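You operate a simulated robot arm through the tools that you are given. There is no shell and no other tool. Be economical: measure what you need, move in short steps, check, and stop when the job is done.

Carry out the task below with a simulated robot arm. There is one attempt and no reset: what you move stays moved.

JOB
Take the coupling from the despatch bench top and put it on top of the white sponge. Then take the blue bottle from the despatch bench top and leave it on the white tag. Then take the green bottle from the despatch bench top and put it on the carton card. Do these in the order given. Set down upright: coupling, blue bottle, green bottle.

Only the result counts: the job must be done as asked and must still hold three seconds after the hand-in. Knocking over, shifting, dropping, spilling or breaking anything else fails it.

ROBOT AND FRAMES
A 7-joint arm with a two-finger parallel gripper, fixed in place. Base frame: the origin is at the foot of the arm, x ahead of it, y to its left, z up; the work surface is at about z = 800. Lengths are in mm, angles in rad, forces in N, time in s.
With the tool pointing down near the work surface it reaches from about 320 to 740 mm from the base axis. Its first joint turns from -2.007 to 2.007 rad. Payload 3.91 kg.
Tool frame: the origin (TCP) lies between the finger pads and is the grasp point; the fingertips stand 30 mm ahead of it; z points along the fingers, y is the line along which they close. The gripper opens to 110 mm. The fingers are 20 mm wide and 10 mm thick; the gripper's body (48 by 112 mm) begins 55 mm behind the TCP.
Orientation is told as [roll, pitch, yaw] about the base's x, y, z axes, in that order, counted from this pose: with the fingers straight down and closing along the base's y, the tool's x points along the base's -x, its y along +y and its z along -z.

CONTROLS
- The arm moves only by the tool arm_command. Its argument "increments" is a list of rows, each a list of 7 numbers: the shift along the tool's x, y, z in units of 500 mm (1.0 is 500 mm), then the turn, a rotation vector about the tool's x, y, z in units of 120 degrees (1.0 is 120 degrees), then the gripper command, from -1 (shut) to 1 (fully open), values between in proportion. In form: [[x, y, z, wx, wy, wz, jaw], ...]. A call has 1 to 20 rows; each row is the pose to reach, as a shift and turn from the pose commanded when the call began, along the tool's axes at that moment. A call with a number of a shift or a turn outside -1 to 1 is refused whole. Each row takes 0.2 s and may step no farther than 50 mm and 0.15 rad from the row before; otherwise, or with a gripper value out of range, the whole call is refused. Where a pose cannot be reached the arm comes as near as it can. A force on the tool above 40 N (or 10 N above the force at the start of the call, whichever is more), or a blocked arm, ends the call early, and 0.2 s more pass. Each finger travels about 108 mm/s and halts on what it meets, pressing with about 25 N; the grip force reading is that of the motor and also rises with nothing between the fingers. The clock runs only during rows and for 0.2 s after the last one: add rows that repeat a pose to give the fingers time. The reply holds the time, the measured pose of the TCP, the force on the tool along the base axes, the opening and the grip force, in the units named above and with some noise, with the torque about the TCP (base axes, N m) and any sound that the robot's microphone picked up.
- Cameras (640 x 400 px; columns grow to the right, rows downward): "scene" is fixed at [400.9, 501.4, 1391]; the picture's right is [-0.69, 0.72, 0.00], its down [0.69, 0.66, -0.31] and it looks along [-0.23, -0.22, -0.95] (base axes); focal length 270 px, centre (320, 200). "wrist" rides on the gripper at [72, 17, -103] in the tool frame; the picture's right is [-0.23, 0.97, 0.00], its down [-0.76, -0.18, -0.62] and it looks along [-0.61, -0.14, 0.78] (tool axes); focal length 222 px, centre (320, 200).
- camera(camera): a new picture of that camera. No time passes.
- raise_lower(by): slides the trunk up (or, below 0, down) by that many mm; the arm rides with it, the base frame stays. It gives what a move gives, with no picture.
- probe_pixels(camera, pixels): for up to 12 pixels [column, row] of the newest picture of that camera ("zoom" is the newest enlarged one), the place [x, y, z] in the base frame of the surface seen there, good to about 3 mm. No time passes.
- close_up(camera, box): a new picture of the part [left, top, right, bottom] of that camera's present view, enlarged. No time passes.
- close_job(): hands the job in; it is judged then, once.

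Keep the steps short. Do not move on a guess: measure, check each grasp and each placing, and mend mistakes. In all there are 80 turns and 38 pictures (those below and enlarged ones count). Leave the gripper open and the arm clear of the work at the hand-in unless told otherwise, and finish with a single line.

The tools are called after "Emit:" as a command line: name --pt "numbers of a row" for each row, then --argument value for the rest, lists and objects as JSON in quotes. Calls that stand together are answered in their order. arm_command: Moves the arm, as the interface text tells. Its arguments: {"type":"object","properties":{"increments":{"type":"array"}},"required":["increments"]} The other tools are called the same way: raise_lower (by) slides the trunk up or down; camera (camera) takes a picture; probe_pixels (camera, pixels) gives the place of the surface under pixels of a picture; close_up (camera, box) takes an enlarged picture of a part of a camera's view; close_job () hands the job in.

At the start:

```text
time: 0.0
tcp_pos: [266.4, 418.9, 1131.5]
tool_rot: [0.0, 0.0, 0.0]
force: [-0.8, -0.3, 0.9]
moment: [0.02, 0.02, -0.02]
grip_width: 110.0
finger_force: 0.1
trunk travel left (down, up): [-775.0, 215.0]
```

scene: 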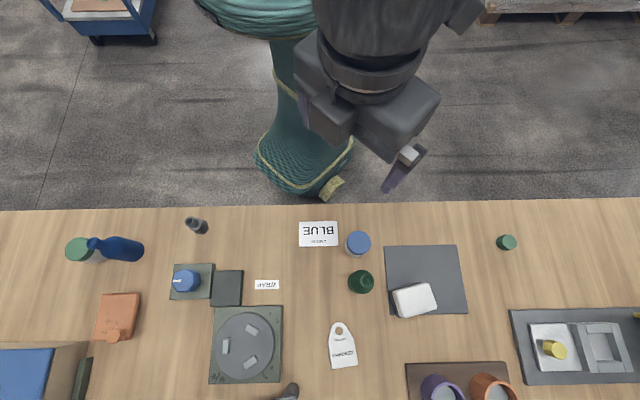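
wrist: 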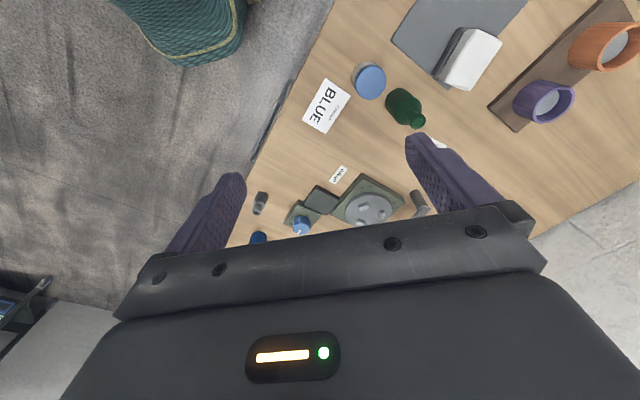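

I see a bench with many objects; I need to identify the coupling, sponge, bottles, tag and carton card. I'll enlarge the left and right parts of the scene view.

Emit:
close_up --camera "scene" --box '[0, 200, 320, 400]'

Emit:
close_up --camera "scene" --box '[290, 200, 640, 400]'

```text
2.00 times, centred on (160, 300) of scene
```

zoom: 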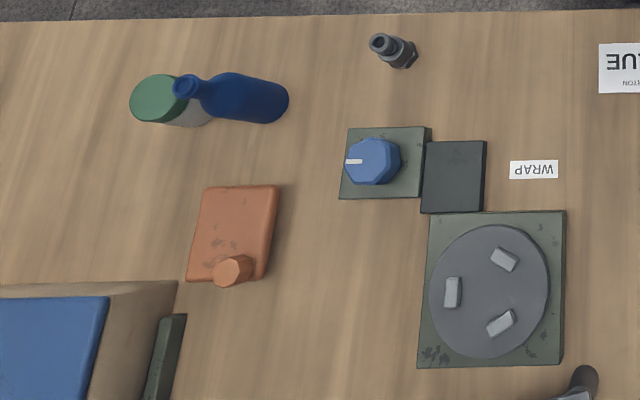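

```text
1.83 times, centred on (465, 300) of scene
```

zoom: 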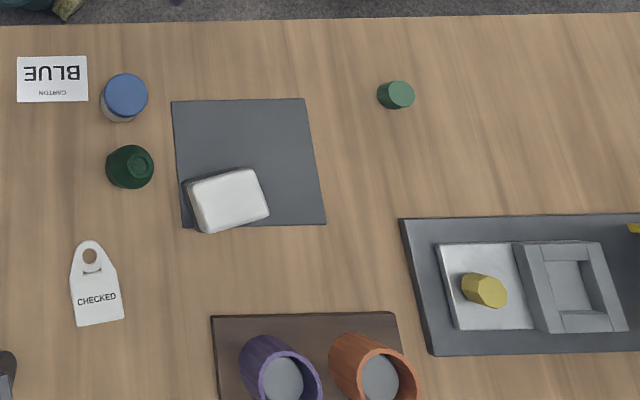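

The grey fitting at (197,225) looks like the coupling. I'll enlarge it, the card at (318,235) and the thing at (288,392) to be sure.

Emit:
close_up --camera "scene" --box '[180, 205, 340, 305]'

Emit:
close_up --camera "scene" --box '[240, 300, 400, 400]'

Emit:
close_up --camera "scene" --box '[50, 215, 210, 315]'

Emit:
probe_pixels --camera "scene" --pixels '[[192, 221], [203, 229], [207, 234], [300, 222], [338, 222], [300, 247], [339, 247], [331, 367], [357, 363], [330, 340], [354, 337], [338, 323]]'

Emit:
probe_pixels --camera "scene" --pixels '[[395, 292], [432, 285], [436, 306], [402, 316], [415, 299], [94, 243], [120, 248], [138, 250], [78, 247], [360, 279], [358, 241], [361, 291]]'

```text
4.00 times, centred on (260, 255) of scene
```

zoom: 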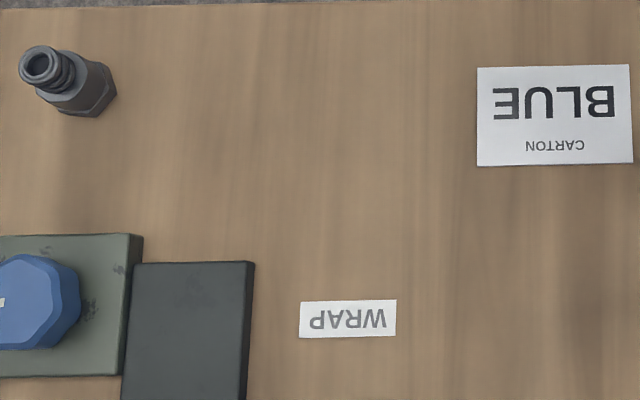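

```text
4.00 times, centred on (320, 350) of scene
```

zoom: 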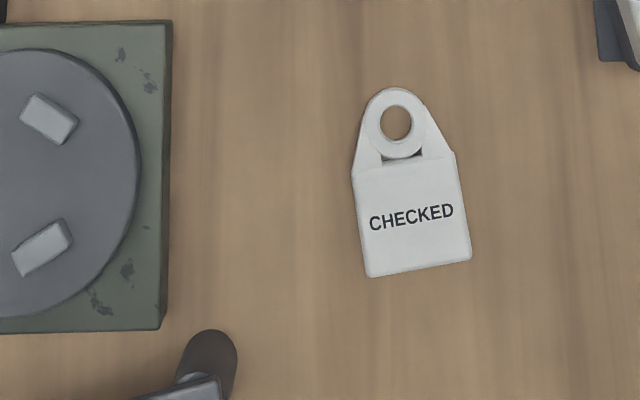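

```text
4.00 times, centred on (130, 265) of scene
```

zoom: 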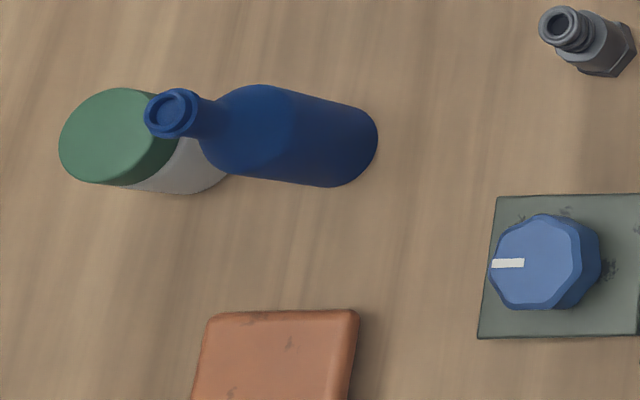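

```text
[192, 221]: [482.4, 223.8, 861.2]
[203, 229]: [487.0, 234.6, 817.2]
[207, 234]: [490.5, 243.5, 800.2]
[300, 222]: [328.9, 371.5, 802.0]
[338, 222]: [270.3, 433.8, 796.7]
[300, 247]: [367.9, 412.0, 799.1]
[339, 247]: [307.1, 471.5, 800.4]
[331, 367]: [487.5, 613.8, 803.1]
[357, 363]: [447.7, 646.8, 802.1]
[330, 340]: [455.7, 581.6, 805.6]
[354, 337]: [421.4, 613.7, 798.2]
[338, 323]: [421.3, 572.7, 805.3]
```

```text
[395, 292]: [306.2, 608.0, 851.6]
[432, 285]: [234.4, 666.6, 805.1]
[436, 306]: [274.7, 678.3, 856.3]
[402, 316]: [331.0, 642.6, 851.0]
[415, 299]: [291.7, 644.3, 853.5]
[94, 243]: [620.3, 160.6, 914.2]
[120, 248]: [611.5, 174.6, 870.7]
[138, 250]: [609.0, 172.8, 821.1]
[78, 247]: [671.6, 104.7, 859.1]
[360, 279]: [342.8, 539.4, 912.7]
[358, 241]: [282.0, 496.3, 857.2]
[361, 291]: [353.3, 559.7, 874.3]
```

The coupling stands upright at about (485,230), top near z 862. The carton card is the "BLUE/CARTON" card, the tag is "CHECKED". I'll probe finer on the coupling, bottle and jar in the newest zoom.

Emit:
probe_pixels --camera "zoom" --pixels '[[545, 15], [563, 10], [575, 28], [562, 38], [600, 45], [612, 22], [590, 66], [620, 60], [628, 38], [170, 96], [158, 115], [188, 110]]'

Emit:
probe_pixels --camera "zoom" --pixels '[[260, 90], [300, 92], [250, 170], [310, 180], [372, 130], [345, 182], [345, 102], [370, 155], [215, 178], [180, 188], [110, 140], [165, 140]]'

```text
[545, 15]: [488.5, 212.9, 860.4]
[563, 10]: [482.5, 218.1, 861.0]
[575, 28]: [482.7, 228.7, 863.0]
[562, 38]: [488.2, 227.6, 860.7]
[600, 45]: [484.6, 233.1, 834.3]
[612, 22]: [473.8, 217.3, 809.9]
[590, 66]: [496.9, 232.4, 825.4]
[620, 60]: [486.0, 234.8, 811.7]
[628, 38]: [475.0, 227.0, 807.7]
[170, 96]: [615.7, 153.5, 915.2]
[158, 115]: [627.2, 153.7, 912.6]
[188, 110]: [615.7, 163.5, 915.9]
```

```text
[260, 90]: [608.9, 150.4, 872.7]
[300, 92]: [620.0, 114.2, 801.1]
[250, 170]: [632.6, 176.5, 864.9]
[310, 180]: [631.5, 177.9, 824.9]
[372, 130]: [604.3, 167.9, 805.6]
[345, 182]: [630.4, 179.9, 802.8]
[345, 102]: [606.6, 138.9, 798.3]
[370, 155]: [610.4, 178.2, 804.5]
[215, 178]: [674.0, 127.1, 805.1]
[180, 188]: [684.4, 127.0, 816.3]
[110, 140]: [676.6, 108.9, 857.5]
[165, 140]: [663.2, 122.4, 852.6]
```

Coupling centre ≈ (485,222), top 862; blue bottle centre ≈ (620,158), top 915; jar nearby leaves room. Now I move above the coupling at z≈1000, gripper open.

Emit:
arm_command --pt "-0.0438 -0.0394 0.0262 0 0 0 1" --pt "-0.0876 -0.0788 0.0524 0 0 0 1" --pt "-0.1314 -0.1182 0.0786 0 0 0 1" --pt "-0.1752 -0.1576 0.1048 0 0 0 1" --pt "-0.219 -0.197 0.131 0 0 0 1" --pt "-0.2628 -0.2364 0.1572 0 0 0 1" --pt "-0.3066 -0.2758 0.1834 0 0 0 1" --pt "-0.3504 -0.3152 0.2096 0 0 0 1" --pt "-0.3942 -0.3546 0.2358 0 0 0 1" --pt "-0.438 -0.394 0.262 0 0 0 1" --pt "-0.438 -0.394 0.262 0 0 0 1"

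Emit:
camera --camera "wrist"

```text
time: 2.4
tcp_pos: [485.8, 221.8, 1001.3]
tool_rot: [-0.001, 0.0, 0.002]
force: [-0.4, 0.1, -0.3]
moment: [0.0, -0.02, 0.01]
grip_width: 110.1
finger_force: 0.1
trunk travel left (down, up): [-775.0, 215.0]
```

```text
30 pictures are left
```

wrist: 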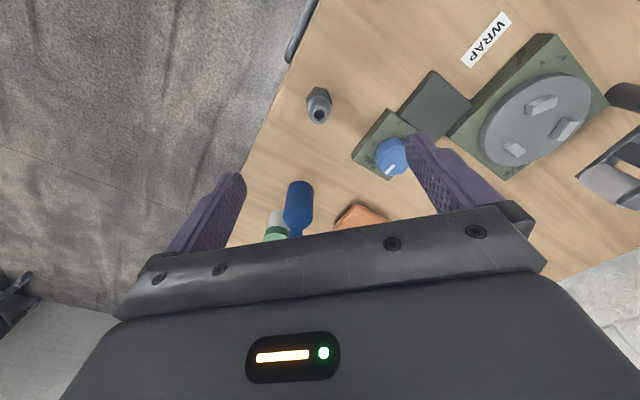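

Coupling top appears at (319,115) in the wrist view, right where the tool axis predicts (320,113). I descend to z≈836.

Emit:
arm_command --pt "0.001 0 0.08 0 0 0 1" --pt "0.001 0 0.16 0 0 0 1" --pt "0.001 0 0.24 0 0 0 1" --pt "0.001 0 0.3 0 0 0 1" --pt "0.001 0 0.33 0 0 0 1" --pt "0.001 0 0.33 0 0 0 1"

Emit:
camera --camera "wrist"

```text
time: 3.8
tcp_pos: [485.1, 221.5, 836.4]
tool_rot: [0.001, -0.001, 0.001]
force: [0.3, 0.7, -1.1]
moment: [-0.02, 0.0, 0.0]
grip_width: 110.0
finger_force: 0.1
trunk travel left (down, up): [-775.0, 215.0]
```

```text
29 pictures are left
```

wrist: 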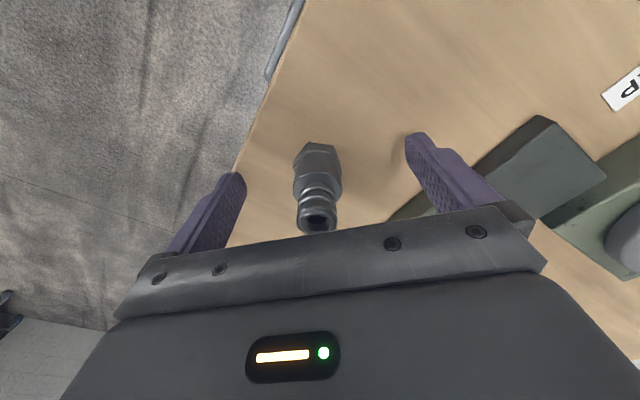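

The coupling sits between the fingers. I close the gripper.

Emit:
arm_command --pt "0 0 0 0 0 0 0.2" --pt "0 0 0 0 0 0 -0.3" --pt "0 0 0 0 0 0 -0.8" --pt "0 0 0 0 0 0 -1" --pt "0 0 0 0 0 0 -1" --pt "0 0 0 0 0 0 -1"

Emit:
camera --camera "wrist"

```text
time: 5.2
tcp_pos: [486.4, 222.0, 835.6]
tool_rot: [0.0, 0.0, 0.001]
force: [0.5, 0.8, 0.5]
moment: [-0.03, 0.01, 0.01]
grip_width: 29.5
finger_force: 24.5
trunk travel left (down, up): [-775.0, 215.0]
```

```text
28 pictures are left
```

wrist: 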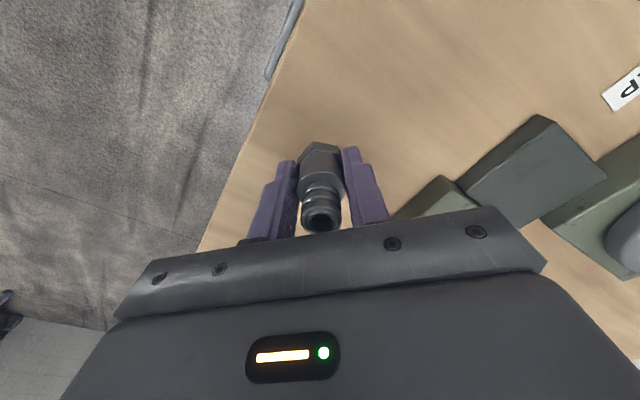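

Gripped at 29.5 mm width. I lift 164 mm and look more closely at the sponge.

Emit:
arm_command --pt "0 0 -0.02 0 0 0 -1" --pt "0 0 -0.1 0 0 0 -1" --pt "0 0 -0.19 0 0 0 -1" --pt "0 0 -0.28 0 0 0 -1" --pt "0 0 -0.328 0 0 0 -1" --pt "0 0 -0.328 0 0 0 -1"

Emit:
close_up --camera "scene" --box '[340, 220, 500, 320]'

Emit:
probe_pixels --camera "zoom" --pixels '[[216, 292], [360, 260], [388, 350], [245, 382], [300, 320], [230, 320], [375, 320], [215, 350], [290, 280], [310, 365], [340, 300], [260, 300]]'

```text
time: 6.6
tcp_pos: [485.2, 221.1, 1000.1]
tool_rot: [0.001, -0.001, 0.0]
force: [0.2, -0.7, -0.5]
moment: [0.02, -0.03, 0.03]
grip_width: 29.8
finger_force: 25.1
trunk travel left (down, up): [-775.0, 215.0]
```

```text
4.00 times, centred on (420, 270) of scene
```

zoom: 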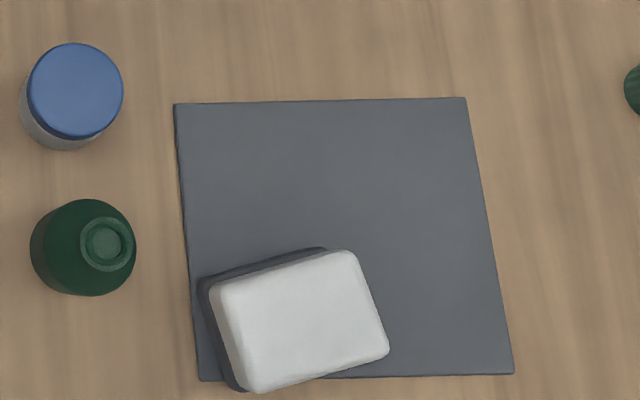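

```text
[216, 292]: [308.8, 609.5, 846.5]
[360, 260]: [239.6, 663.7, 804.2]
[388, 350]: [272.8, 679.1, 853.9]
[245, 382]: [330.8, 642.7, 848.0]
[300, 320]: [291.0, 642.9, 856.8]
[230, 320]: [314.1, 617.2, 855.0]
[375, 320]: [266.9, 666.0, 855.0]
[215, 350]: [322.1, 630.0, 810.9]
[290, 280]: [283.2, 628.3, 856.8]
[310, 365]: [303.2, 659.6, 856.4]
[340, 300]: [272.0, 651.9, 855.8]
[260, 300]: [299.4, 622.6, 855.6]
```

Sponge top is z≈856 with centre (291,643). I carry the coupling over it at z 1000.

Emit:
arm_command --pt "0.0323 0.0703 0 0 0 0 -1" --pt "0.0647 0.1407 0 0 0 0 -1" --pt "0.097 0.211 0 0 0 0 -1" --pt "0.1293 0.2813 0 0 0 0 -1" --pt "0.1617 0.3517 0 0 0 0 -1" --pt "0.194 0.422 0 0 0 0 -1" --pt "0.2263 0.4923 0 0 0 0 -1" --pt "0.2587 0.5627 0 0 0 0 -1" --pt "0.291 0.633 0 0 0 0 -1" --pt "0.3233 0.7033 0 0 0 0 -1" --pt "0.3557 0.7737 0 0 0 0 -1" --pt "0.388 0.844 0 0 0 0 -1" --pt "0.388 0.844 0 0 0 0 -1"

Emit:
camera --camera "wrist"

```text
time: 9.4
tcp_pos: [290.0, 644.4, 1000.5]
tool_rot: [0.001, 0.001, 0.001]
force: [0.6, -0.9, -0.6]
moment: [-0.01, 0.02, 0.04]
grip_width: 28.7
finger_force: 25.2
trunk travel left (down, up): [-775.0, 215.0]
```

```text
26 pictures are left
```

wrist: 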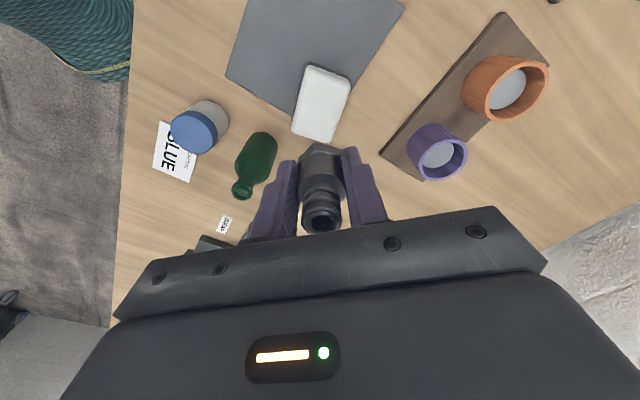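

Sponge lies at (320,104), below the tool as expected. I lower to z≈896, just above contact.

Emit:
arm_command --pt "0 -0.002 0.07 0 0 0 -1" --pt "0 -0.002 0.14 0 0 0 -1" --pt "0 -0.002 0.18 0 0 0 -1" --pt "0 -0.002 0.2 0 0 0 -1" --pt "0 -0.002 0.208 0 0 0 -1" --pt "0 -0.002 0.208 0 0 0 -1"

Emit:
camera --camera "wrist"

```text
time: 10.8
tcp_pos: [291.4, 643.2, 896.2]
tool_rot: [0.001, 0.0, 0.001]
force: [0.3, -0.1, -1.2]
moment: [-0.01, 0.01, -0.03]
grip_width: 29.0
finger_force: 25.0
trunk travel left (down, up): [-775.0, 215.0]
```

```text
25 pictures are left
```

wrist: 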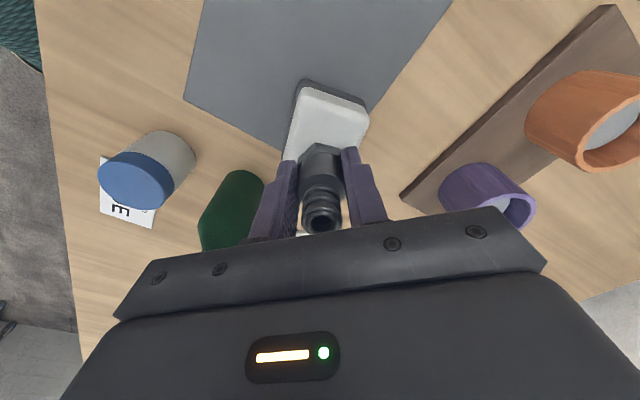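

No contact yet. I lower in 1–2 mm steps watching the force.

Emit:
arm_command --pt "0 0 0.003 0 0 0 -1" --pt "0 0 0.006 0 0 0 -1" --pt "0 0 0.006 0 0 0 -1"

```text
time: 11.6
tcp_pos: [290.9, 643.2, 894.1]
tool_rot: [0.0, -0.002, 0.001]
force: [-0.3, 0.4, 2.3]
moment: [-0.03, 0.02, -0.03]
grip_width: 28.8
finger_force: 24.8
trunk travel left (down, up): [-775.0, 215.0]
```

A slight upward force (2.3 N) hints at contact; one more millimetre.

Emit:
arm_command --pt "0 0 0.002 0 0 0 -1" --pt "0 0 0.003 0 0 0 -1" --pt "0 0 0.003 0 0 0 -1"

```text
time: 12.4
tcp_pos: [291.0, 643.6, 893.7]
tool_rot: [0.003, -0.001, 0.001]
force: [1.0, 0.4, 12.4]
moment: [-0.04, -0.03, 0.04]
grip_width: 28.9
finger_force: 24.8
trunk travel left (down, up): [-775.0, 215.0]
```

Firm contact (12 N). I open gently to about 60 mm.

Emit:
arm_command --pt "0 0 0.001 0 0 0 -0.45" --pt "0 0 0.001 0 0 0 -0.3" --pt "0 0 0.001 0 0 0 0.1" --pt "0 0 0.001 0 0 0 0.1"

Emit:
camera --camera "wrist"

```text
time: 13.4
tcp_pos: [290.1, 642.7, 891.6]
tool_rot: [0.001, 0.002, 0.0]
force: [-0.1, 0.0, -0.3]
moment: [0.03, 0.02, -0.01]
grip_width: 60.4
finger_force: 0.0
trunk travel left (down, up): [-775.0, 215.0]
```

```text
24 pictures are left
```

wrist: 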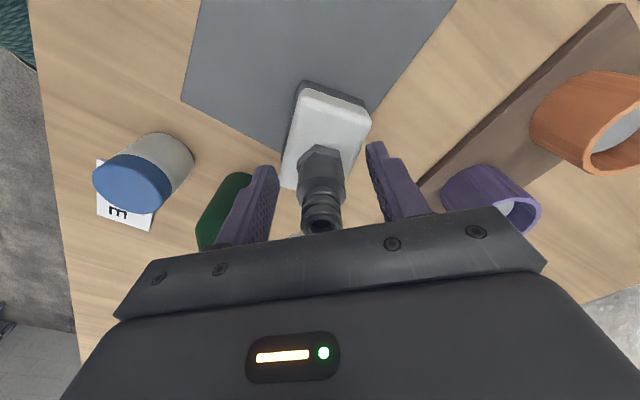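

The coupling stands on the sponge. I rise 130 mm straight up and inspect from the scene camera.

Emit:
arm_command --pt "0 0 -0.04 0 0 0 0.1" --pt "0 0 -0.1 0 0 0 0.1" --pt "0 0 -0.18 0 0 0 0.1" --pt "0 0 -0.26 0 0 0 0.1" --pt "0 0 -0.26 0 0 0 0.1"

Emit:
camera --camera "wrist"

Emit:
probe_pixels --camera "wrist" --pixels '[[320, 110], [320, 118], [320, 125], [340, 80], [260, 150]]'

```text
time: 14.6
tcp_pos: [290.7, 642.7, 1021.9]
tool_rot: [-0.001, 0.0, 0.001]
force: [0.4, 0.6, -0.8]
moment: [0.01, -0.03, -0.02]
grip_width: 60.3
finger_force: 0.0
trunk travel left (down, up): [-775.0, 215.0]
```

```text
23 pictures are left
```

wrist: 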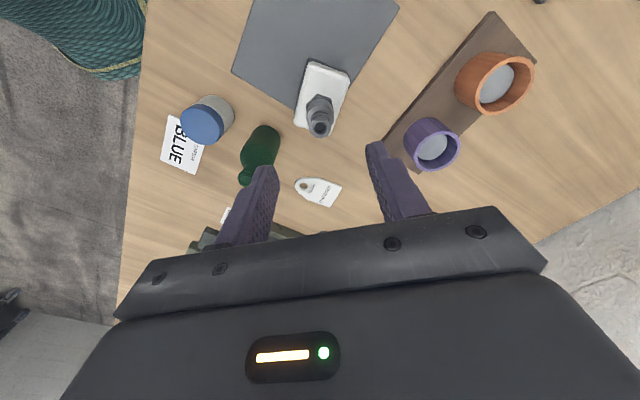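

```text
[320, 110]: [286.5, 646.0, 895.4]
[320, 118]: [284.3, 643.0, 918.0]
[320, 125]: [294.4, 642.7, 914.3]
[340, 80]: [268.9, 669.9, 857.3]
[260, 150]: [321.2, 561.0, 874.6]
```

Coupling is upright on the sponge. The tag lies at (318,191) at the edge of reach, so I measure it and move empty above it to test the reach.

Emit:
probe_pixels --camera "wrist" --pixels '[[299, 183], [312, 179], [341, 185], [331, 206], [308, 198], [326, 192], [316, 189]]'

Emit:
arm_command --pt "-0.077 -0.015 0 0 0 0 0.1" --pt "-0.154 -0.03 0 0 0 0 0.1" --pt "-0.231 -0.05 0 0 0 0 0.1" --pt "-0.308 -0.068 0 0 0 0 0.1" --pt "-0.308 -0.068 0.08 0 0 0 0.1" --pt "-0.308 -0.068 0.16 0 0 0 0.1" --pt "-0.308 -0.068 0.22 0 0 0 0.1" --pt "-0.308 -0.068 0.26 0 0 0 0.1" --pt "-0.308 -0.068 0.3 0 0 0 0.1" --pt "-0.308 -0.068 0.3 0 0 0 0.1"

```text
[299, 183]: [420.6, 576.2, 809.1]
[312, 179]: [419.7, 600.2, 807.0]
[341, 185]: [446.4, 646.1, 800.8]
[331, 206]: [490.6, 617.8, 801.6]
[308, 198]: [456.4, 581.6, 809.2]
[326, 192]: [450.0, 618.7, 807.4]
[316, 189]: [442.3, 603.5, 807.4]
```

```text
time: 16.8
tcp_pos: [432.6, 588.4, 875.1]
tool_rot: [-0.001, 0.002, 0.001]
force: [0.1, -0.2, 0.5]
moment: [0.04, 0.01, 0.02]
grip_width: 60.4
finger_force: 0.1
out of reach, approached as far as the arm can: row 3, 4, 5, 6, 7, 8, 9, 10
trunk travel left (down, up): [-775.0, 215.0]
```

The arm stops at (433,588), r≈730. Reach seemed better at greater height, so lowering the trunk should help. I rise and back off first.

Emit:
arm_command --pt "0 0 -0.1 0 0 0 0.1" --pt "0.02 -0.02 -0.18 0 0 0 0.1" --pt "0.04 -0.06 -0.26 0 0 0 0.1" --pt "0.07 -0.1 -0.34 0 0 0 0.1" --pt "0.1 -0.15 -0.4 0 0 0 0.1" --pt "0.1 -0.15 -0.45 0 0 0 0.1" --pt "0.1 -0.15 -0.5 0 0 0 0.1" --pt "0.1 -0.15 -0.5 0 0 0 0.1"

Emit:
raise_lower --by -150

```text
time: 18.6
tcp_pos: [382.6, 514.9, 1124.9]
tool_rot: [0.0, -0.001, 0.0]
force: [0.2, -0.6, -0.3]
moment: [-0.01, 0.01, 0.0]
grip_width: 60.6
finger_force: 0.0
trunk travel left (down, up): [-775.0, 215.0]
```

```text
time: 20.4
tcp_pos: [383.3, 514.0, 973.5]
tool_rot: [0.0, -0.002, 0.0]
force: [0.1, -0.1, 1.1]
moment: [-0.04, 0.01, -0.01]
grip_width: 60.7
finger_force: 0.1
trunk travel left (down, up): [-625.0, 365.0]
```

Now at (383,514,974). I try reaching (448,611) again and lowering to z≈880.

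Emit:
arm_command --pt "-0.045 0.065 0 0 0 0 0.1" --pt "-0.09 0.13 0 0 0 0 0.1" --pt "-0.13 0.194 0 0 0 0 0.1" --pt "-0.13 0.194 0.08 0 0 0 0.1" --pt "-0.13 0.194 0.14 0 0 0 0.1" --pt "-0.13 0.194 0.188 0 0 0 0.1" --pt "-0.13 0.194 0.188 0 0 0 0.1"

```text
time: 21.9
tcp_pos: [435.7, 592.0, 879.3]
tool_rot: [0.0, 0.002, -0.002]
force: [0.0, 0.9, -0.5]
moment: [-0.03, 0.03, 0.03]
grip_width: 60.7
finger_force: 0.0
out of reach, approached as far as the arm can: row 3, 4, 5, 6, 7
trunk travel left (down, up): [-625.0, 365.0]
```

Reach ends at r≈735, about the middle of the whole tag. I look closely at the tag shape to decide on the resting spot.

Emit:
close_up --camera "wrist" --box '[240, 80, 400, 200]'

Emit:
probe_pixels --camera "zoom" --pixels '[[320, 200], [320, 260], [300, 150], [360, 150], [320, 100], [260, 200]]'

```text
3.33 times, centred on (320, 140) of wrist
```

zoom: 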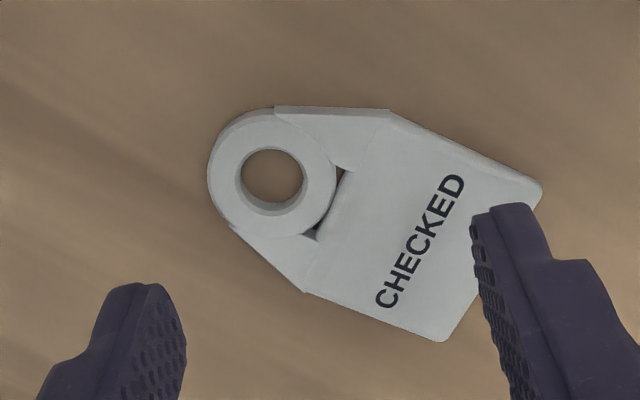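

```text
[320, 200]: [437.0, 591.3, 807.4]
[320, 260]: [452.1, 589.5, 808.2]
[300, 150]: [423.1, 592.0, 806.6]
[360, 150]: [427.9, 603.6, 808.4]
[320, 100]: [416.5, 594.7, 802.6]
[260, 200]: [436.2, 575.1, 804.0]
```

The tag's flat body is centred at about (453,616), r≈765, just beyond straight-down reach; a tilt of the tool (fingers outward) will gain that. I test: first yaw 0.936 rad so the jaws close tangentially.

Emit:
arm_command --pt "0 0 -0.02 0 0 -0.0559 0.1" --pt "0 0 -0.02 0 0 -0.1118 0.1" --pt "0 0 -0.02 0 0 -0.1676 0.1" --pt "0 0 -0.02 0 0 -0.2235 0.1" --pt "0 0 -0.02 0 0 -0.2794 0.1" --pt "0 0 -0.02 0 0 -0.3353 0.1" --pt "0 0 -0.02 0 0 -0.3911 0.1" --pt "0 0 -0.02 0 0 -0.447 0.1" --pt "0 0 -0.02 0 0 -0.447 0.1"

```text
time: 23.9
tcp_pos: [436.1, 591.9, 889.5]
tool_rot: [-0.001, 0.001, 0.938]
force: [-0.5, 0.7, 0.9]
moment: [0.01, 0.01, 0.02]
grip_width: 60.5
finger_force: 0.0
trunk travel left (down, up): [-625.0, 365.0]
```

Yaw is set. Now tilt 0.25 rad (fingers outward) and move 25 mm outward, 12 mm down.

Emit:
arm_command --pt "0 0 0 0 -0.06 0 0.1" --pt "0 0 0 0 -0.119 0 0.1" --pt "-0.025 0 0 0 -0.119 0 0.1" --pt "-0.05 0 0 0 -0.119 0 0.1" --pt "-0.05 0 0.024 0 -0.119 0 0.1" --pt "-0.05 0 0.024 0 -0.119 0 0.1"

```text
time: 25.4
tcp_pos: [451.6, 611.8, 877.1]
tool_rot: [0.001, -0.249, 0.937]
force: [-0.6, -0.7, 0.1]
moment: [-0.02, 0.01, -0.01]
grip_width: 60.4
finger_force: 0.1
trunk travel left (down, up): [-625.0, 365.0]
```

The tilted pose reaches (452,612,877). Now I rise 140 mm, come in 60 mm and turn yaw back to 0 keeping the tilt, for picking the blue bottle clear of the jar.

Emit:
arm_command --pt "0.0059 0 -0.0376 0.0138 0 0.0542 0.1" --pt "0.0118 0 -0.0752 0.0276 0 0.1084 0.2" --pt "0.0177 0 -0.1128 0.0414 0 0.1626 0.3" --pt "0.0236 0 -0.1505 0.0553 0 0.2168 0.45" --pt "0.0294 0 -0.1881 0.0691 0 0.271 0.45" --pt "0.0353 0 -0.2257 0.0829 0 0.3252 0.45" --pt "0.0412 0 -0.2633 0.0967 0 0.3794 0.45" --pt "0.0471 0 -0.3009 0.1105 0 0.4336 0.45" --pt "0.0471 0 -0.3009 0.1105 0 0.4336 0.45"

```text
time: 27.4
tcp_pos: [415.1, 563.9, 1017.8]
tool_rot: [0.0, -0.249, -0.002]
force: [-1.0, 2.0, -0.8]
moment: [-0.04, -0.01, -0.01]
grip_width: 79.8
finger_force: 0.1
trunk travel left (down, up): [-625.0, 365.0]
```

Pose good. I travel to above the blue bottle (620,158) at z≈1010.

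Emit:
arm_command --pt "-0.0358 -0.0738 0.0106 0 0 0 0.45" --pt "-0.0715 -0.1476 0.0212 0 0 0 0.45" --pt "-0.1073 -0.2215 0.0319 0 0 0 0.45" --pt "-0.143 -0.2953 0.0425 0 0 0 0.45" --pt "-0.1788 -0.3691 0.0531 0 0 0 0.45" --pt "-0.2145 -0.4429 0.0637 0 0 0 0.45" --pt "-0.2503 -0.5167 0.0743 0 0 0 0.45" --pt "-0.286 -0.5905 0.0849 0 0 0 0.45" --pt "-0.3218 -0.6644 0.0956 0 0 0 0.45" --pt "-0.3575 -0.7382 0.1062 0 0 0 0.45" --pt "-0.3933 -0.812 0.1168 0 0 0 0.45" --pt "-0.3933 -0.812 0.1168 0 0 0 0.45"

Emit:
camera --camera "wrist"

```text
time: 29.9
tcp_pos: [621.0, 159.1, 1010.7]
tool_rot: [-0.001, -0.25, -0.001]
force: [-0.3, 0.8, 0.7]
moment: [-0.02, 0.01, -0.02]
grip_width: 79.6
finger_force: 0.0
trunk travel left (down, up): [-625.0, 365.0]
```

```text
21 pictures are left
```

wrist: 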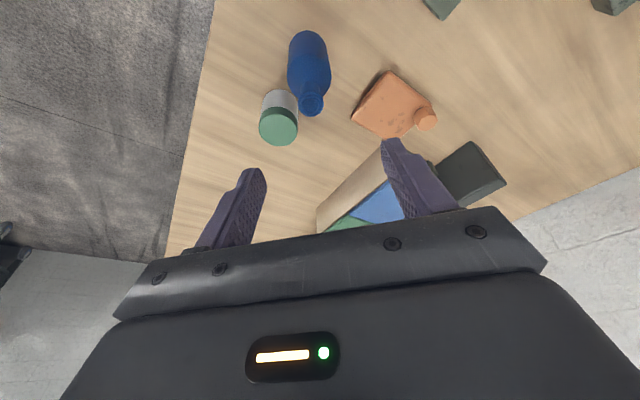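

Bottle appears at (309,70), expected (311,75). I probe its neck and sides for the exact centre.

Emit:
close_up --camera "wrist" --box '[240, 20, 400, 160]'

Emit:
probe_pixels --camera "wrist" --pixels '[[312, 108], [308, 106], [316, 105], [312, 112], [292, 70], [327, 70], [310, 70], [310, 50], [270, 130], [294, 115], [310, 85]]'

```text
2.86 times, centred on (320, 90) of wrist
```

zoom: 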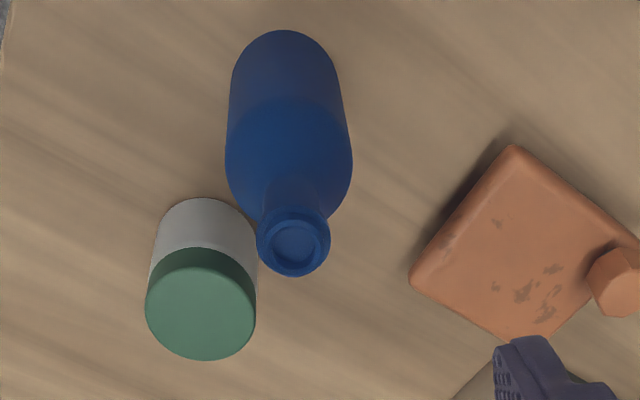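

```text
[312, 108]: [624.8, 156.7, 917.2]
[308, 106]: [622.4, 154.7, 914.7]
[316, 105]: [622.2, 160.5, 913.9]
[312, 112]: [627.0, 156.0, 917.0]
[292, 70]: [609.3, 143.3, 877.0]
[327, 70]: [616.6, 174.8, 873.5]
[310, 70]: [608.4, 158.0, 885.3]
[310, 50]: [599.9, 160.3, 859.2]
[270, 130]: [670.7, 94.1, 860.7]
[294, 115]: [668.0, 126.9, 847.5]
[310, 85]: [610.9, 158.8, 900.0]
```

Bottle centre ≈ (621,158), top 917. I descend vertically to z≈868.

Emit:
arm_command --pt "0.0176 -0.001 0.0692 0 0 0 0.45" --pt "0.0353 -0.001 0.1383 0 0 0 0.4" --pt "0.0529 -0.001 0.2075 0 0 0 0.4" --pt "0.0635 -0.001 0.249 0 0 0 0.4" --pt "0.0705 -0.001 0.2766 0 0 0 0.4" --pt "0.0705 -0.001 0.2766 0 0 0 0.4"

Emit:
camera --camera "wrist"

```text
time: 31.4
tcp_pos: [620.4, 157.9, 865.5]
tool_rot: [0.0, -0.251, -0.001]
force: [-0.5, 0.7, -0.7]
moment: [-0.01, -0.01, 0.01]
grip_width: 77.0
finger_force: 0.1
trunk travel left (down, up): [-625.0, 365.0]
```

```text
19 pictures are left
```

wrist: 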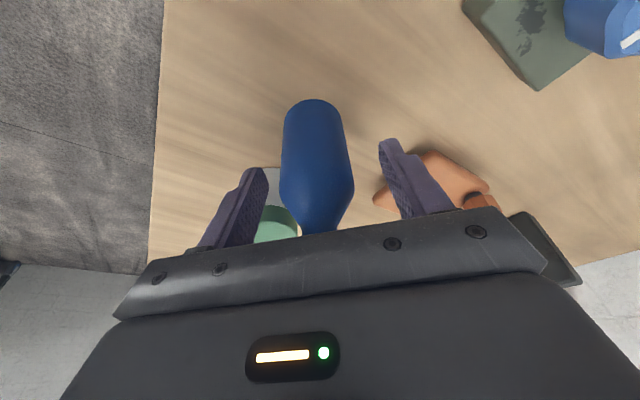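

No contact, bottle centred between fingers. I raise 2 mm for neck clearance and close.

Emit:
arm_command --pt "-0.001 0 -0.0039 0 0 0 0.2" --pt "-0.001 0 -0.0039 0 0 0 0" --pt "-0.001 0 -0.0039 0 0 0 -0.4" --pt "-0.001 0 -0.0039 0 0 0 -1" --pt "-0.001 0 -0.0039 0 0 0 -1" --pt "-0.001 0 -0.0039 0 0 0 -1"

```text
time: 32.8
tcp_pos: [618.8, 157.4, 869.7]
tool_rot: [-0.002, -0.25, 0.0]
force: [1.8, -0.6, 0.4]
moment: [0.02, -0.04, -0.02]
grip_width: 42.7
finger_force: 25.1
trunk travel left (down, up): [-625.0, 365.0]
```

Gripped at 42.7 mm. I lift vertically 130 mm and check.

Emit:
arm_command --pt "-0.005 0 -0.0194 0 0 0 -1" --pt "-0.0198 0 -0.0775 0 0 0 -1" --pt "-0.0346 0 -0.1357 0 0 0 -1" --pt "-0.0494 0 -0.1938 0 0 0 -1" --pt "-0.0642 0 -0.2519 0 0 0 -1" --pt "-0.0642 0 -0.2519 0 0 0 -1"

Emit:
camera --camera "wrist"

```text
time: 34.1
tcp_pos: [620.4, 156.3, 998.0]
tool_rot: [-0.001, -0.248, 0.001]
force: [1.4, -0.5, -1.3]
moment: [0.01, 0.03, -0.02]
grip_width: 42.8
finger_force: 24.8
trunk travel left (down, up): [-625.0, 365.0]
```

```text
18 pictures are left
```

wrist: 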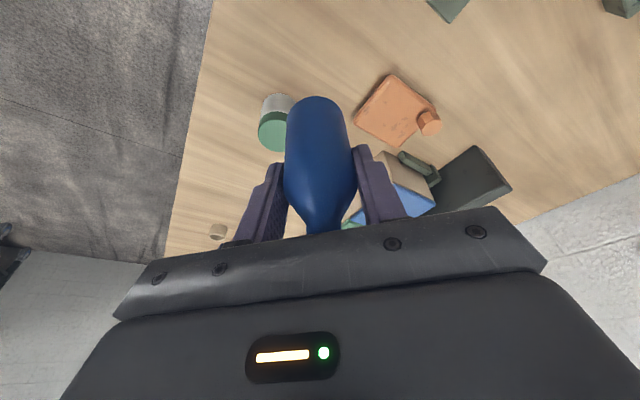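

Bottle is held unchanged (base at (315,97) as before). I carry it to (430,565,1015).

Emit:
arm_command --pt "0.0327 0.0744 -0.0115 0 0 0 -1" --pt "0.0654 0.1487 -0.0231 0 0 0 -1" --pt "0.0981 0.2231 -0.0346 0 0 0 -1" --pt "0.1308 0.2975 -0.0461 0 0 0 -1" --pt "0.1635 0.3718 -0.0576 0 0 0 -1" --pt "0.1963 0.4462 -0.0692 0 0 0 -1" --pt "0.229 0.5205 -0.0807 0 0 0 -1" --pt "0.2617 0.5949 -0.0922 0 0 0 -1" --pt "0.2944 0.6693 -0.1037 0 0 0 -1" --pt "0.3271 0.7436 -0.1153 0 0 0 -1" --pt "0.3598 0.818 -0.1268 0 0 0 -1" --pt "0.3598 0.818 -0.1268 0 0 0 -1"

```text
time: 36.8
tcp_pos: [430.2, 566.7, 1014.0]
tool_rot: [0.0, -0.251, -0.001]
force: [0.3, 0.0, -0.8]
moment: [-0.01, 0.01, 0.0]
grip_width: 42.8
finger_force: 24.7
trunk travel left (down, up): [-625.0, 365.0]
```

Now turn the yaw by +0.937 about the vertical, keeping the tilt.

Emit:
arm_command --pt "0 0 0 -0.0138 0 -0.0542 -1" --pt "0 0 0 -0.0276 0 -0.1084 -1" --pt "0 0 0 -0.0414 0 -0.1626 -1" --pt "0 0 0 -0.0553 0 -0.2168 -1" --pt "0 0 0 -0.0691 0 -0.271 -1" --pt "0 0 0 -0.0829 0 -0.3252 -1" --pt "0 0 0 -0.0967 0 -0.3794 -1" --pt "0 0 0 -0.1105 0 -0.4336 -1" --pt "0 0 0 -0.1105 0 -0.4336 -1"

```text
time: 38.8
tcp_pos: [430.6, 567.1, 1016.8]
tool_rot: [0.0, -0.249, 0.938]
force: [0.4, 0.1, -1.7]
moment: [0.01, -0.01, 0.0]
grip_width: 42.7
finger_force: 24.8
trunk travel left (down, up): [-625.0, 365.0]
```

Next: move out to TCP (451,613) and down to z≈888, 12 mm above the tag.

Emit:
arm_command --pt "-0.0064 0.0042 0.0548 0 0 0 -1" --pt "-0.0128 0.0085 0.1096 0 0 0 -1" --pt "-0.0191 0.0127 0.1644 0 0 0 -1" --pt "-0.0255 0.017 0.2192 0 0 0 -1" --pt "-0.0319 0.0212 0.274 0 0 0 -1" --pt "-0.0319 0.0212 0.274 0 0 0 -1"

Emit:
close_up --camera "scene" --box '[240, 250, 480, 400]'

Emit:
camera --camera "wrist"

```text
time: 40.1
tcp_pos: [451.3, 612.7, 886.6]
tool_rot: [-0.002, -0.25, 0.936]
force: [-0.3, -0.5, -1.4]
moment: [-0.02, 0.02, -0.01]
grip_width: 42.8
finger_force: 25.2
trunk travel left (down, up): [-625.0, 365.0]
```

```text
2.67 times, centred on (360, 325) of scene
```

zoom: 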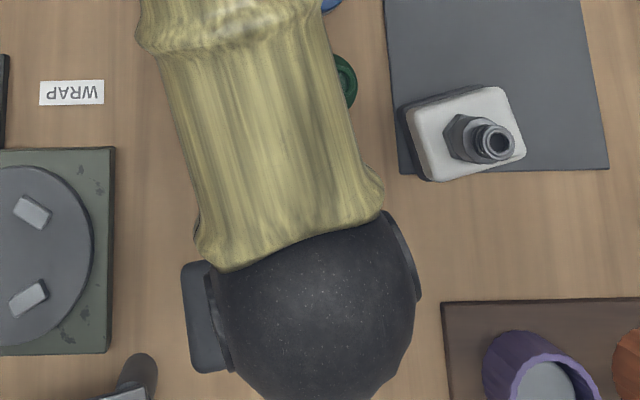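

```text
16 pictures are left
```

wrist: 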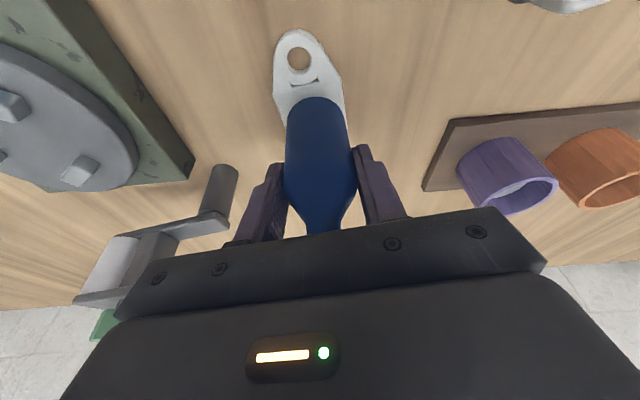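

The bottle hangs over the tag body. I lower 8 mm, then finer.

Emit:
arm_command --pt "0.002 0 0.0078 0 0 0 -1" --pt "0.004 0 0.0155 0 0 0 -1" --pt "0.0045 0 0.0174 0 0 0 -1" --pt "0.0045 0 0.0174 0 0 0 -1"

```text
time: 41.1
tcp_pos: [451.8, 612.6, 877.3]
tool_rot: [-0.002, -0.247, 0.935]
force: [0.6, 0.3, -1.4]
moment: [0.02, 0.01, 0.03]
grip_width: 42.7
finger_force: 24.9
trunk travel left (down, up): [-625.0, 365.0]
```

No contact yet; 2 mm more.

Emit:
arm_command --pt "0.0005 0 0.0019 0 0 0 -1" --pt "0.001 0 0.0039 0 0 0 -1" --pt "0.001 0 0.0039 0 0 0 -1"

```text
time: 42.0
tcp_pos: [450.7, 613.5, 876.2]
tool_rot: [0.001, -0.249, 0.936]
force: [0.5, 0.1, -0.4]
moment: [0.04, -0.02, -0.01]
grip_width: 42.7
finger_force: 25.6
trunk travel left (down, up): [-625.0, 365.0]
```

Still free; another 2 mm.

Emit:
arm_command --pt "0.0005 0 0.0019 0 0 0 -1" --pt "0.001 0 0.0039 0 0 0 -1" --pt "0.001 0 0.0039 0 0 0 -1"

```text
time: 42.8
tcp_pos: [450.5, 612.5, 875.4]
tool_rot: [0.0, -0.251, 0.936]
force: [1.1, -1.4, 8.5]
moment: [-0.02, -0.08, -0.01]
grip_width: 42.8
finger_force: 24.9
trunk travel left (down, up): [-625.0, 365.0]
```

Contact at 8.5 N. I open gently to about 70 mm.

Emit:
arm_command --pt "0 0 0 0 0 0 -0.2" --pt "0 0 0 0 0 0 -0.1" --pt "0 0 0 0 0 0 0.1" --pt "0 0 0 0 0 0 0.3" --pt "0 0 0 0 0 0 0.3"

Emit:
camera --camera "wrist"

```text
time: 44.0
tcp_pos: [450.3, 613.5, 873.2]
tool_rot: [0.001, -0.249, 0.936]
force: [-0.4, 0.8, -0.4]
moment: [-0.03, 0.01, 0.0]
grip_width: 71.3
finger_force: 0.1
trunk travel left (down, up): [-625.0, 365.0]
```

```text
15 pictures are left
```

wrist: 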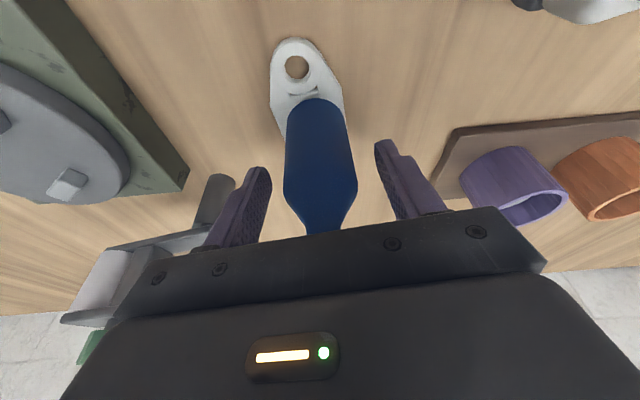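

The bottle stands free on the tag. I rise vertically 60 mm, then up and inward.

Emit:
arm_command --pt "-0.0099 0 -0.0388 0 0 0 0.3" --pt "-0.0197 0 -0.0775 0 0 0 0.3" --pt "-0.0296 0 -0.1163 0 0 0 0.3" --pt "-0.0057 0 -0.1843 0 0 0 0.3" --pt "0.0182 0 -0.2523 0 0 0 0.3" --pt "0.0422 0 -0.3203 0 0 0 0.3" --pt "0.0422 0 -0.3203 0 0 0 0.3"

Emit:
camera --camera "wrist"

```text
time: 45.5
tcp_pos: [414.7, 563.9, 1023.8]
tool_rot: [0.001, -0.247, 0.937]
force: [-0.5, -0.4, 0.4]
moment: [0.03, 0.01, 0.01]
grip_width: 71.6
finger_force: 0.2
trunk travel left (down, up): [-625.0, 365.0]
```

```text
14 pictures are left
```

wrist: 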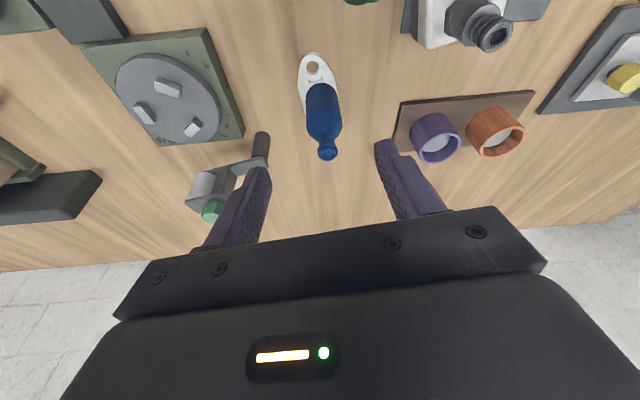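

Blue bottle is upright on the tag. Now I undo the tilt.

Emit:
arm_command --pt "0 0 0 0 0.06 0 0.3" --pt "0 0 0 0 0.119 0 0.3" --pt "0 0 0 0 0.119 0 0.3"

Emit:
arm_command --pt "0 0 0 0 0 0.0559 0.3" --pt "0 0 0 0 0 0.1118 0.3" --pt "0 0 0 0 0 0.1676 0.3" --pt "0 0 0 0 0 0.2235 0.3" --pt "0 0 0 0 0 0.2794 0.3" --pt "0 0 0 0 0 0.3353 0.3" --pt "0 0 0 0 0 0.3911 0.3" --pt "0 0 0 0 0 0.447 0.3" --pt "0 0 0 0 0 0.447 0.3"

```text
time: 46.4
tcp_pos: [415.8, 563.6, 1024.0]
tool_rot: [0.0, 0.001, 0.935]
force: [0.4, -0.3, -0.3]
moment: [-0.02, 0.0, -0.01]
grip_width: 71.3
finger_force: 0.1
trunk travel left (down, up): [-625.0, 365.0]
```

```text
time: 48.4
tcp_pos: [415.7, 564.9, 1023.1]
tool_rot: [0.001, 0.0, -0.003]
force: [-0.1, -0.9, 0.2]
moment: [0.01, 0.01, 0.02]
grip_width: 71.5
finger_force: 0.0
trunk travel left (down, up): [-625.0, 365.0]
```

Tool is straight again. I move above the green bottle's estimated spot (338,545) and look.

Emit:
arm_command --pt "0.078 -0.02 0.013 0 0 0 0.45" --pt "0.156 -0.04 0.026 0 0 0 0.45" --pt "0.156 -0.04 0.026 0 0 0 0.45"

Emit:
close_up --camera "wrist" --box '[220, 40, 420, 180]'

Emit:
probe_pixels --camera "zoom" --pixels '[[320, 200], [320, 240], [300, 240], [340, 240], [320, 260], [320, 160], [320, 120], [280, 160], [360, 160]]'

```text
time: 49.1
tcp_pos: [338.2, 543.9, 1011.3]
tool_rot: [0.0, 0.001, 0.0]
force: [0.0, -0.2, 0.3]
moment: [0.01, 0.03, 0.0]
grip_width: 80.0
finger_force: 0.2
trunk travel left (down, up): [-625.0, 365.0]
```

```text
2.86 times, centred on (320, 110) of wrist
```

zoom: 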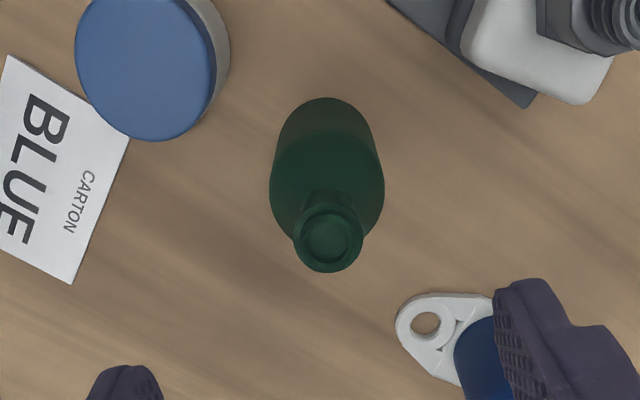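

```text
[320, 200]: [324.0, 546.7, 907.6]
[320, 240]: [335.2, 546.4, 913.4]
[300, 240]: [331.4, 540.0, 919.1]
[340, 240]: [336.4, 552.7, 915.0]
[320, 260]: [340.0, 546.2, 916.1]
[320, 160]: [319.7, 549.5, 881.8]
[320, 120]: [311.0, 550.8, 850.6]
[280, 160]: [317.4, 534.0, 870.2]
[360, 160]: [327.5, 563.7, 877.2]
```

Green bottle centre ≈ (334.5,548.5), top 916. I descend to z≈867.

Emit:
arm_command --pt "0.0074 0.0092 0.03 0 0 0 0.4" --pt "0.0074 0.0092 0.11 0 0 0 0.4" --pt "0.0074 0.0092 0.19 0 0 0 0.4" --pt "0.0074 0.0092 0.25 0 0 0 0.4" --pt "0.0074 0.0092 0.288 0 0 0 0.4" --pt "0.0074 0.0092 0.288 0 0 0 0.4"

Emit:
camera --camera "wrist"

```text
time: 50.5
tcp_pos: [333.4, 549.5, 867.1]
tool_rot: [0.001, -0.001, 0.0]
force: [-0.4, 0.0, 0.5]
moment: [-0.01, 0.01, 0.01]
grip_width: 77.0
finger_force: 0.0
trunk travel left (down, up): [-625.0, 365.0]
```

```text
12 pictures are left
```

wrist: 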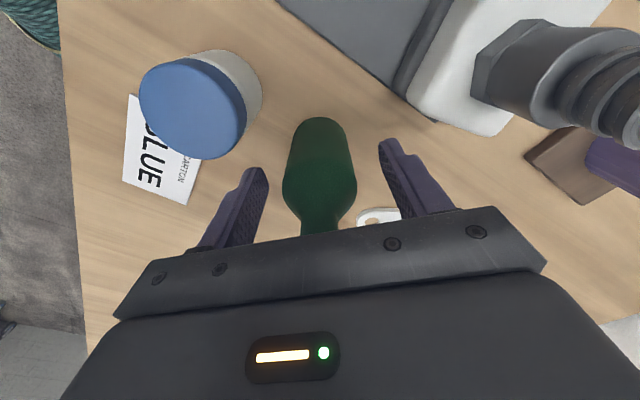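

Centred, no contact. I close.

Emit:
arm_command --pt "0 0 0 0 0 0 0.1" --pt "0 0 0 0 0 0 -0.1" --pt "0 0 0 0 0 0 -0.5" --pt "0 0 0 0 0 0 -1" --pt "0 0 0 0 0 0 -1" --pt "0 0 0 0 0 0 -1"

Emit:
arm_command --pt "0 0 -0.02 0 0 0 -1" --pt "0 0 -0.1 0 0 0 -1" --pt "0 0 -0.18 0 0 0 -1" --pt "0 0 -0.24 0 0 0 -1" --pt "0 0 -0.24 0 0 0 -1"

Emit:
camera --camera "wrist"

Emit:
probe_pixels --camera "wrist" --pixels '[[200, 130], [180, 130], [220, 100], [190, 160], [170, 180]]'

```text
time: 52.0
tcp_pos: [333.9, 548.6, 867.1]
tool_rot: [0.0, 0.0, 0.0]
force: [0.0, 0.3, 0.0]
moment: [0.03, 0.02, 0.02]
grip_width: 42.6
finger_force: 24.4
trunk travel left (down, up): [-625.0, 365.0]
```

```text
time: 53.1
tcp_pos: [333.9, 548.6, 986.2]
tool_rot: [-0.001, -0.001, 0.0]
force: [-0.3, -0.6, -1.5]
moment: [0.02, -0.02, 0.01]
grip_width: 42.9
finger_force: 24.4
trunk travel left (down, up): [-625.0, 365.0]
```

```text
11 pictures are left
```

wrist: 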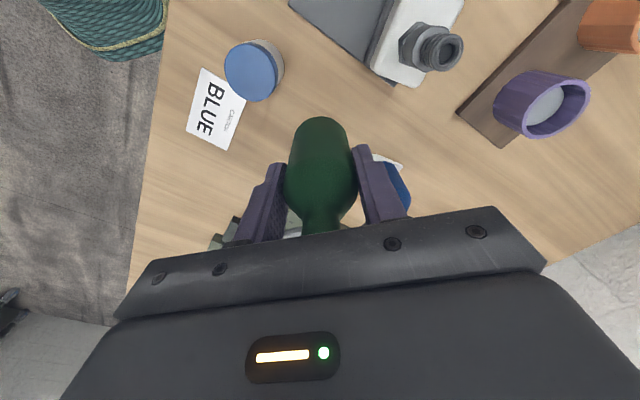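

```text
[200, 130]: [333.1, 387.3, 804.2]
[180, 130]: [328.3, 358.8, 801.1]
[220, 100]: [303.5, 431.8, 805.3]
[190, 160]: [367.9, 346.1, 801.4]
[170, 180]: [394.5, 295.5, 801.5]
```

Held at 42.9 mm and straight. I carry it over the card centre (320,420), then down to z≈882.

Emit:
arm_command --pt "0.0093 -0.0857 0 0 0 0 -1" --pt "0.0187 -0.1713 0 0 0 0 -1" --pt "0.028 -0.257 0 0 0 0 -1" --pt "0.028 -0.257 0.08 0 0 0 -1" --pt "0.028 -0.257 0.16 0 0 0 -1" --pt "0.028 -0.257 0.208 0 0 0 -1" --pt "0.028 -0.257 0.208 0 0 0 -1"

Emit:
camera --camera "wrist"

```text
time: 54.8
tcp_pos: [319.7, 419.4, 884.0]
tool_rot: [0.001, 0.0, 0.0]
force: [-0.2, 0.0, -1.8]
moment: [-0.01, -0.02, -0.04]
grip_width: 42.5
finger_force: 24.7
trunk travel left (down, up): [-625.0, 365.0]
```

```text
10 pictures are left
```

wrist: 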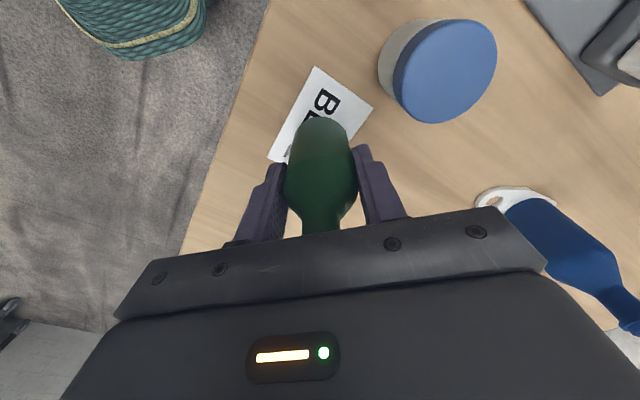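

The bottle is above the card and clear of the jar. I lower 13 mm, then finely.

Emit:
arm_command --pt "0 0 0.012 0 0 0 -1" --pt "0 0 0.02 0 0 0 -1" --pt "0 0 0.026 0 0 0 -1" --pt "0 0 0.026 0 0 0 -1"

Emit:
arm_command --pt "0 0 0.002 0 0 0 -1" --pt "0 0 0.004 0 0 0 -1" --pt "0 0 0.004 0 0 0 -1"

```text
time: 55.8
tcp_pos: [319.3, 419.3, 869.7]
tool_rot: [0.002, 0.001, 0.001]
force: [-0.3, 0.9, 8.0]
moment: [0.01, -0.03, -0.01]
grip_width: 42.7
finger_force: 25.5
trunk travel left (down, up): [-625.0, 365.0]
```

```text
time: 56.5
tcp_pos: [319.9, 420.8, 868.2]
tool_rot: [0.003, -0.001, 0.001]
force: [0.2, 0.7, 25.4]
moment: [0.0, -0.1, -0.02]
grip_width: 43.0
finger_force: 25.1
trunk travel left (down, up): [-625.0, 365.0]
```

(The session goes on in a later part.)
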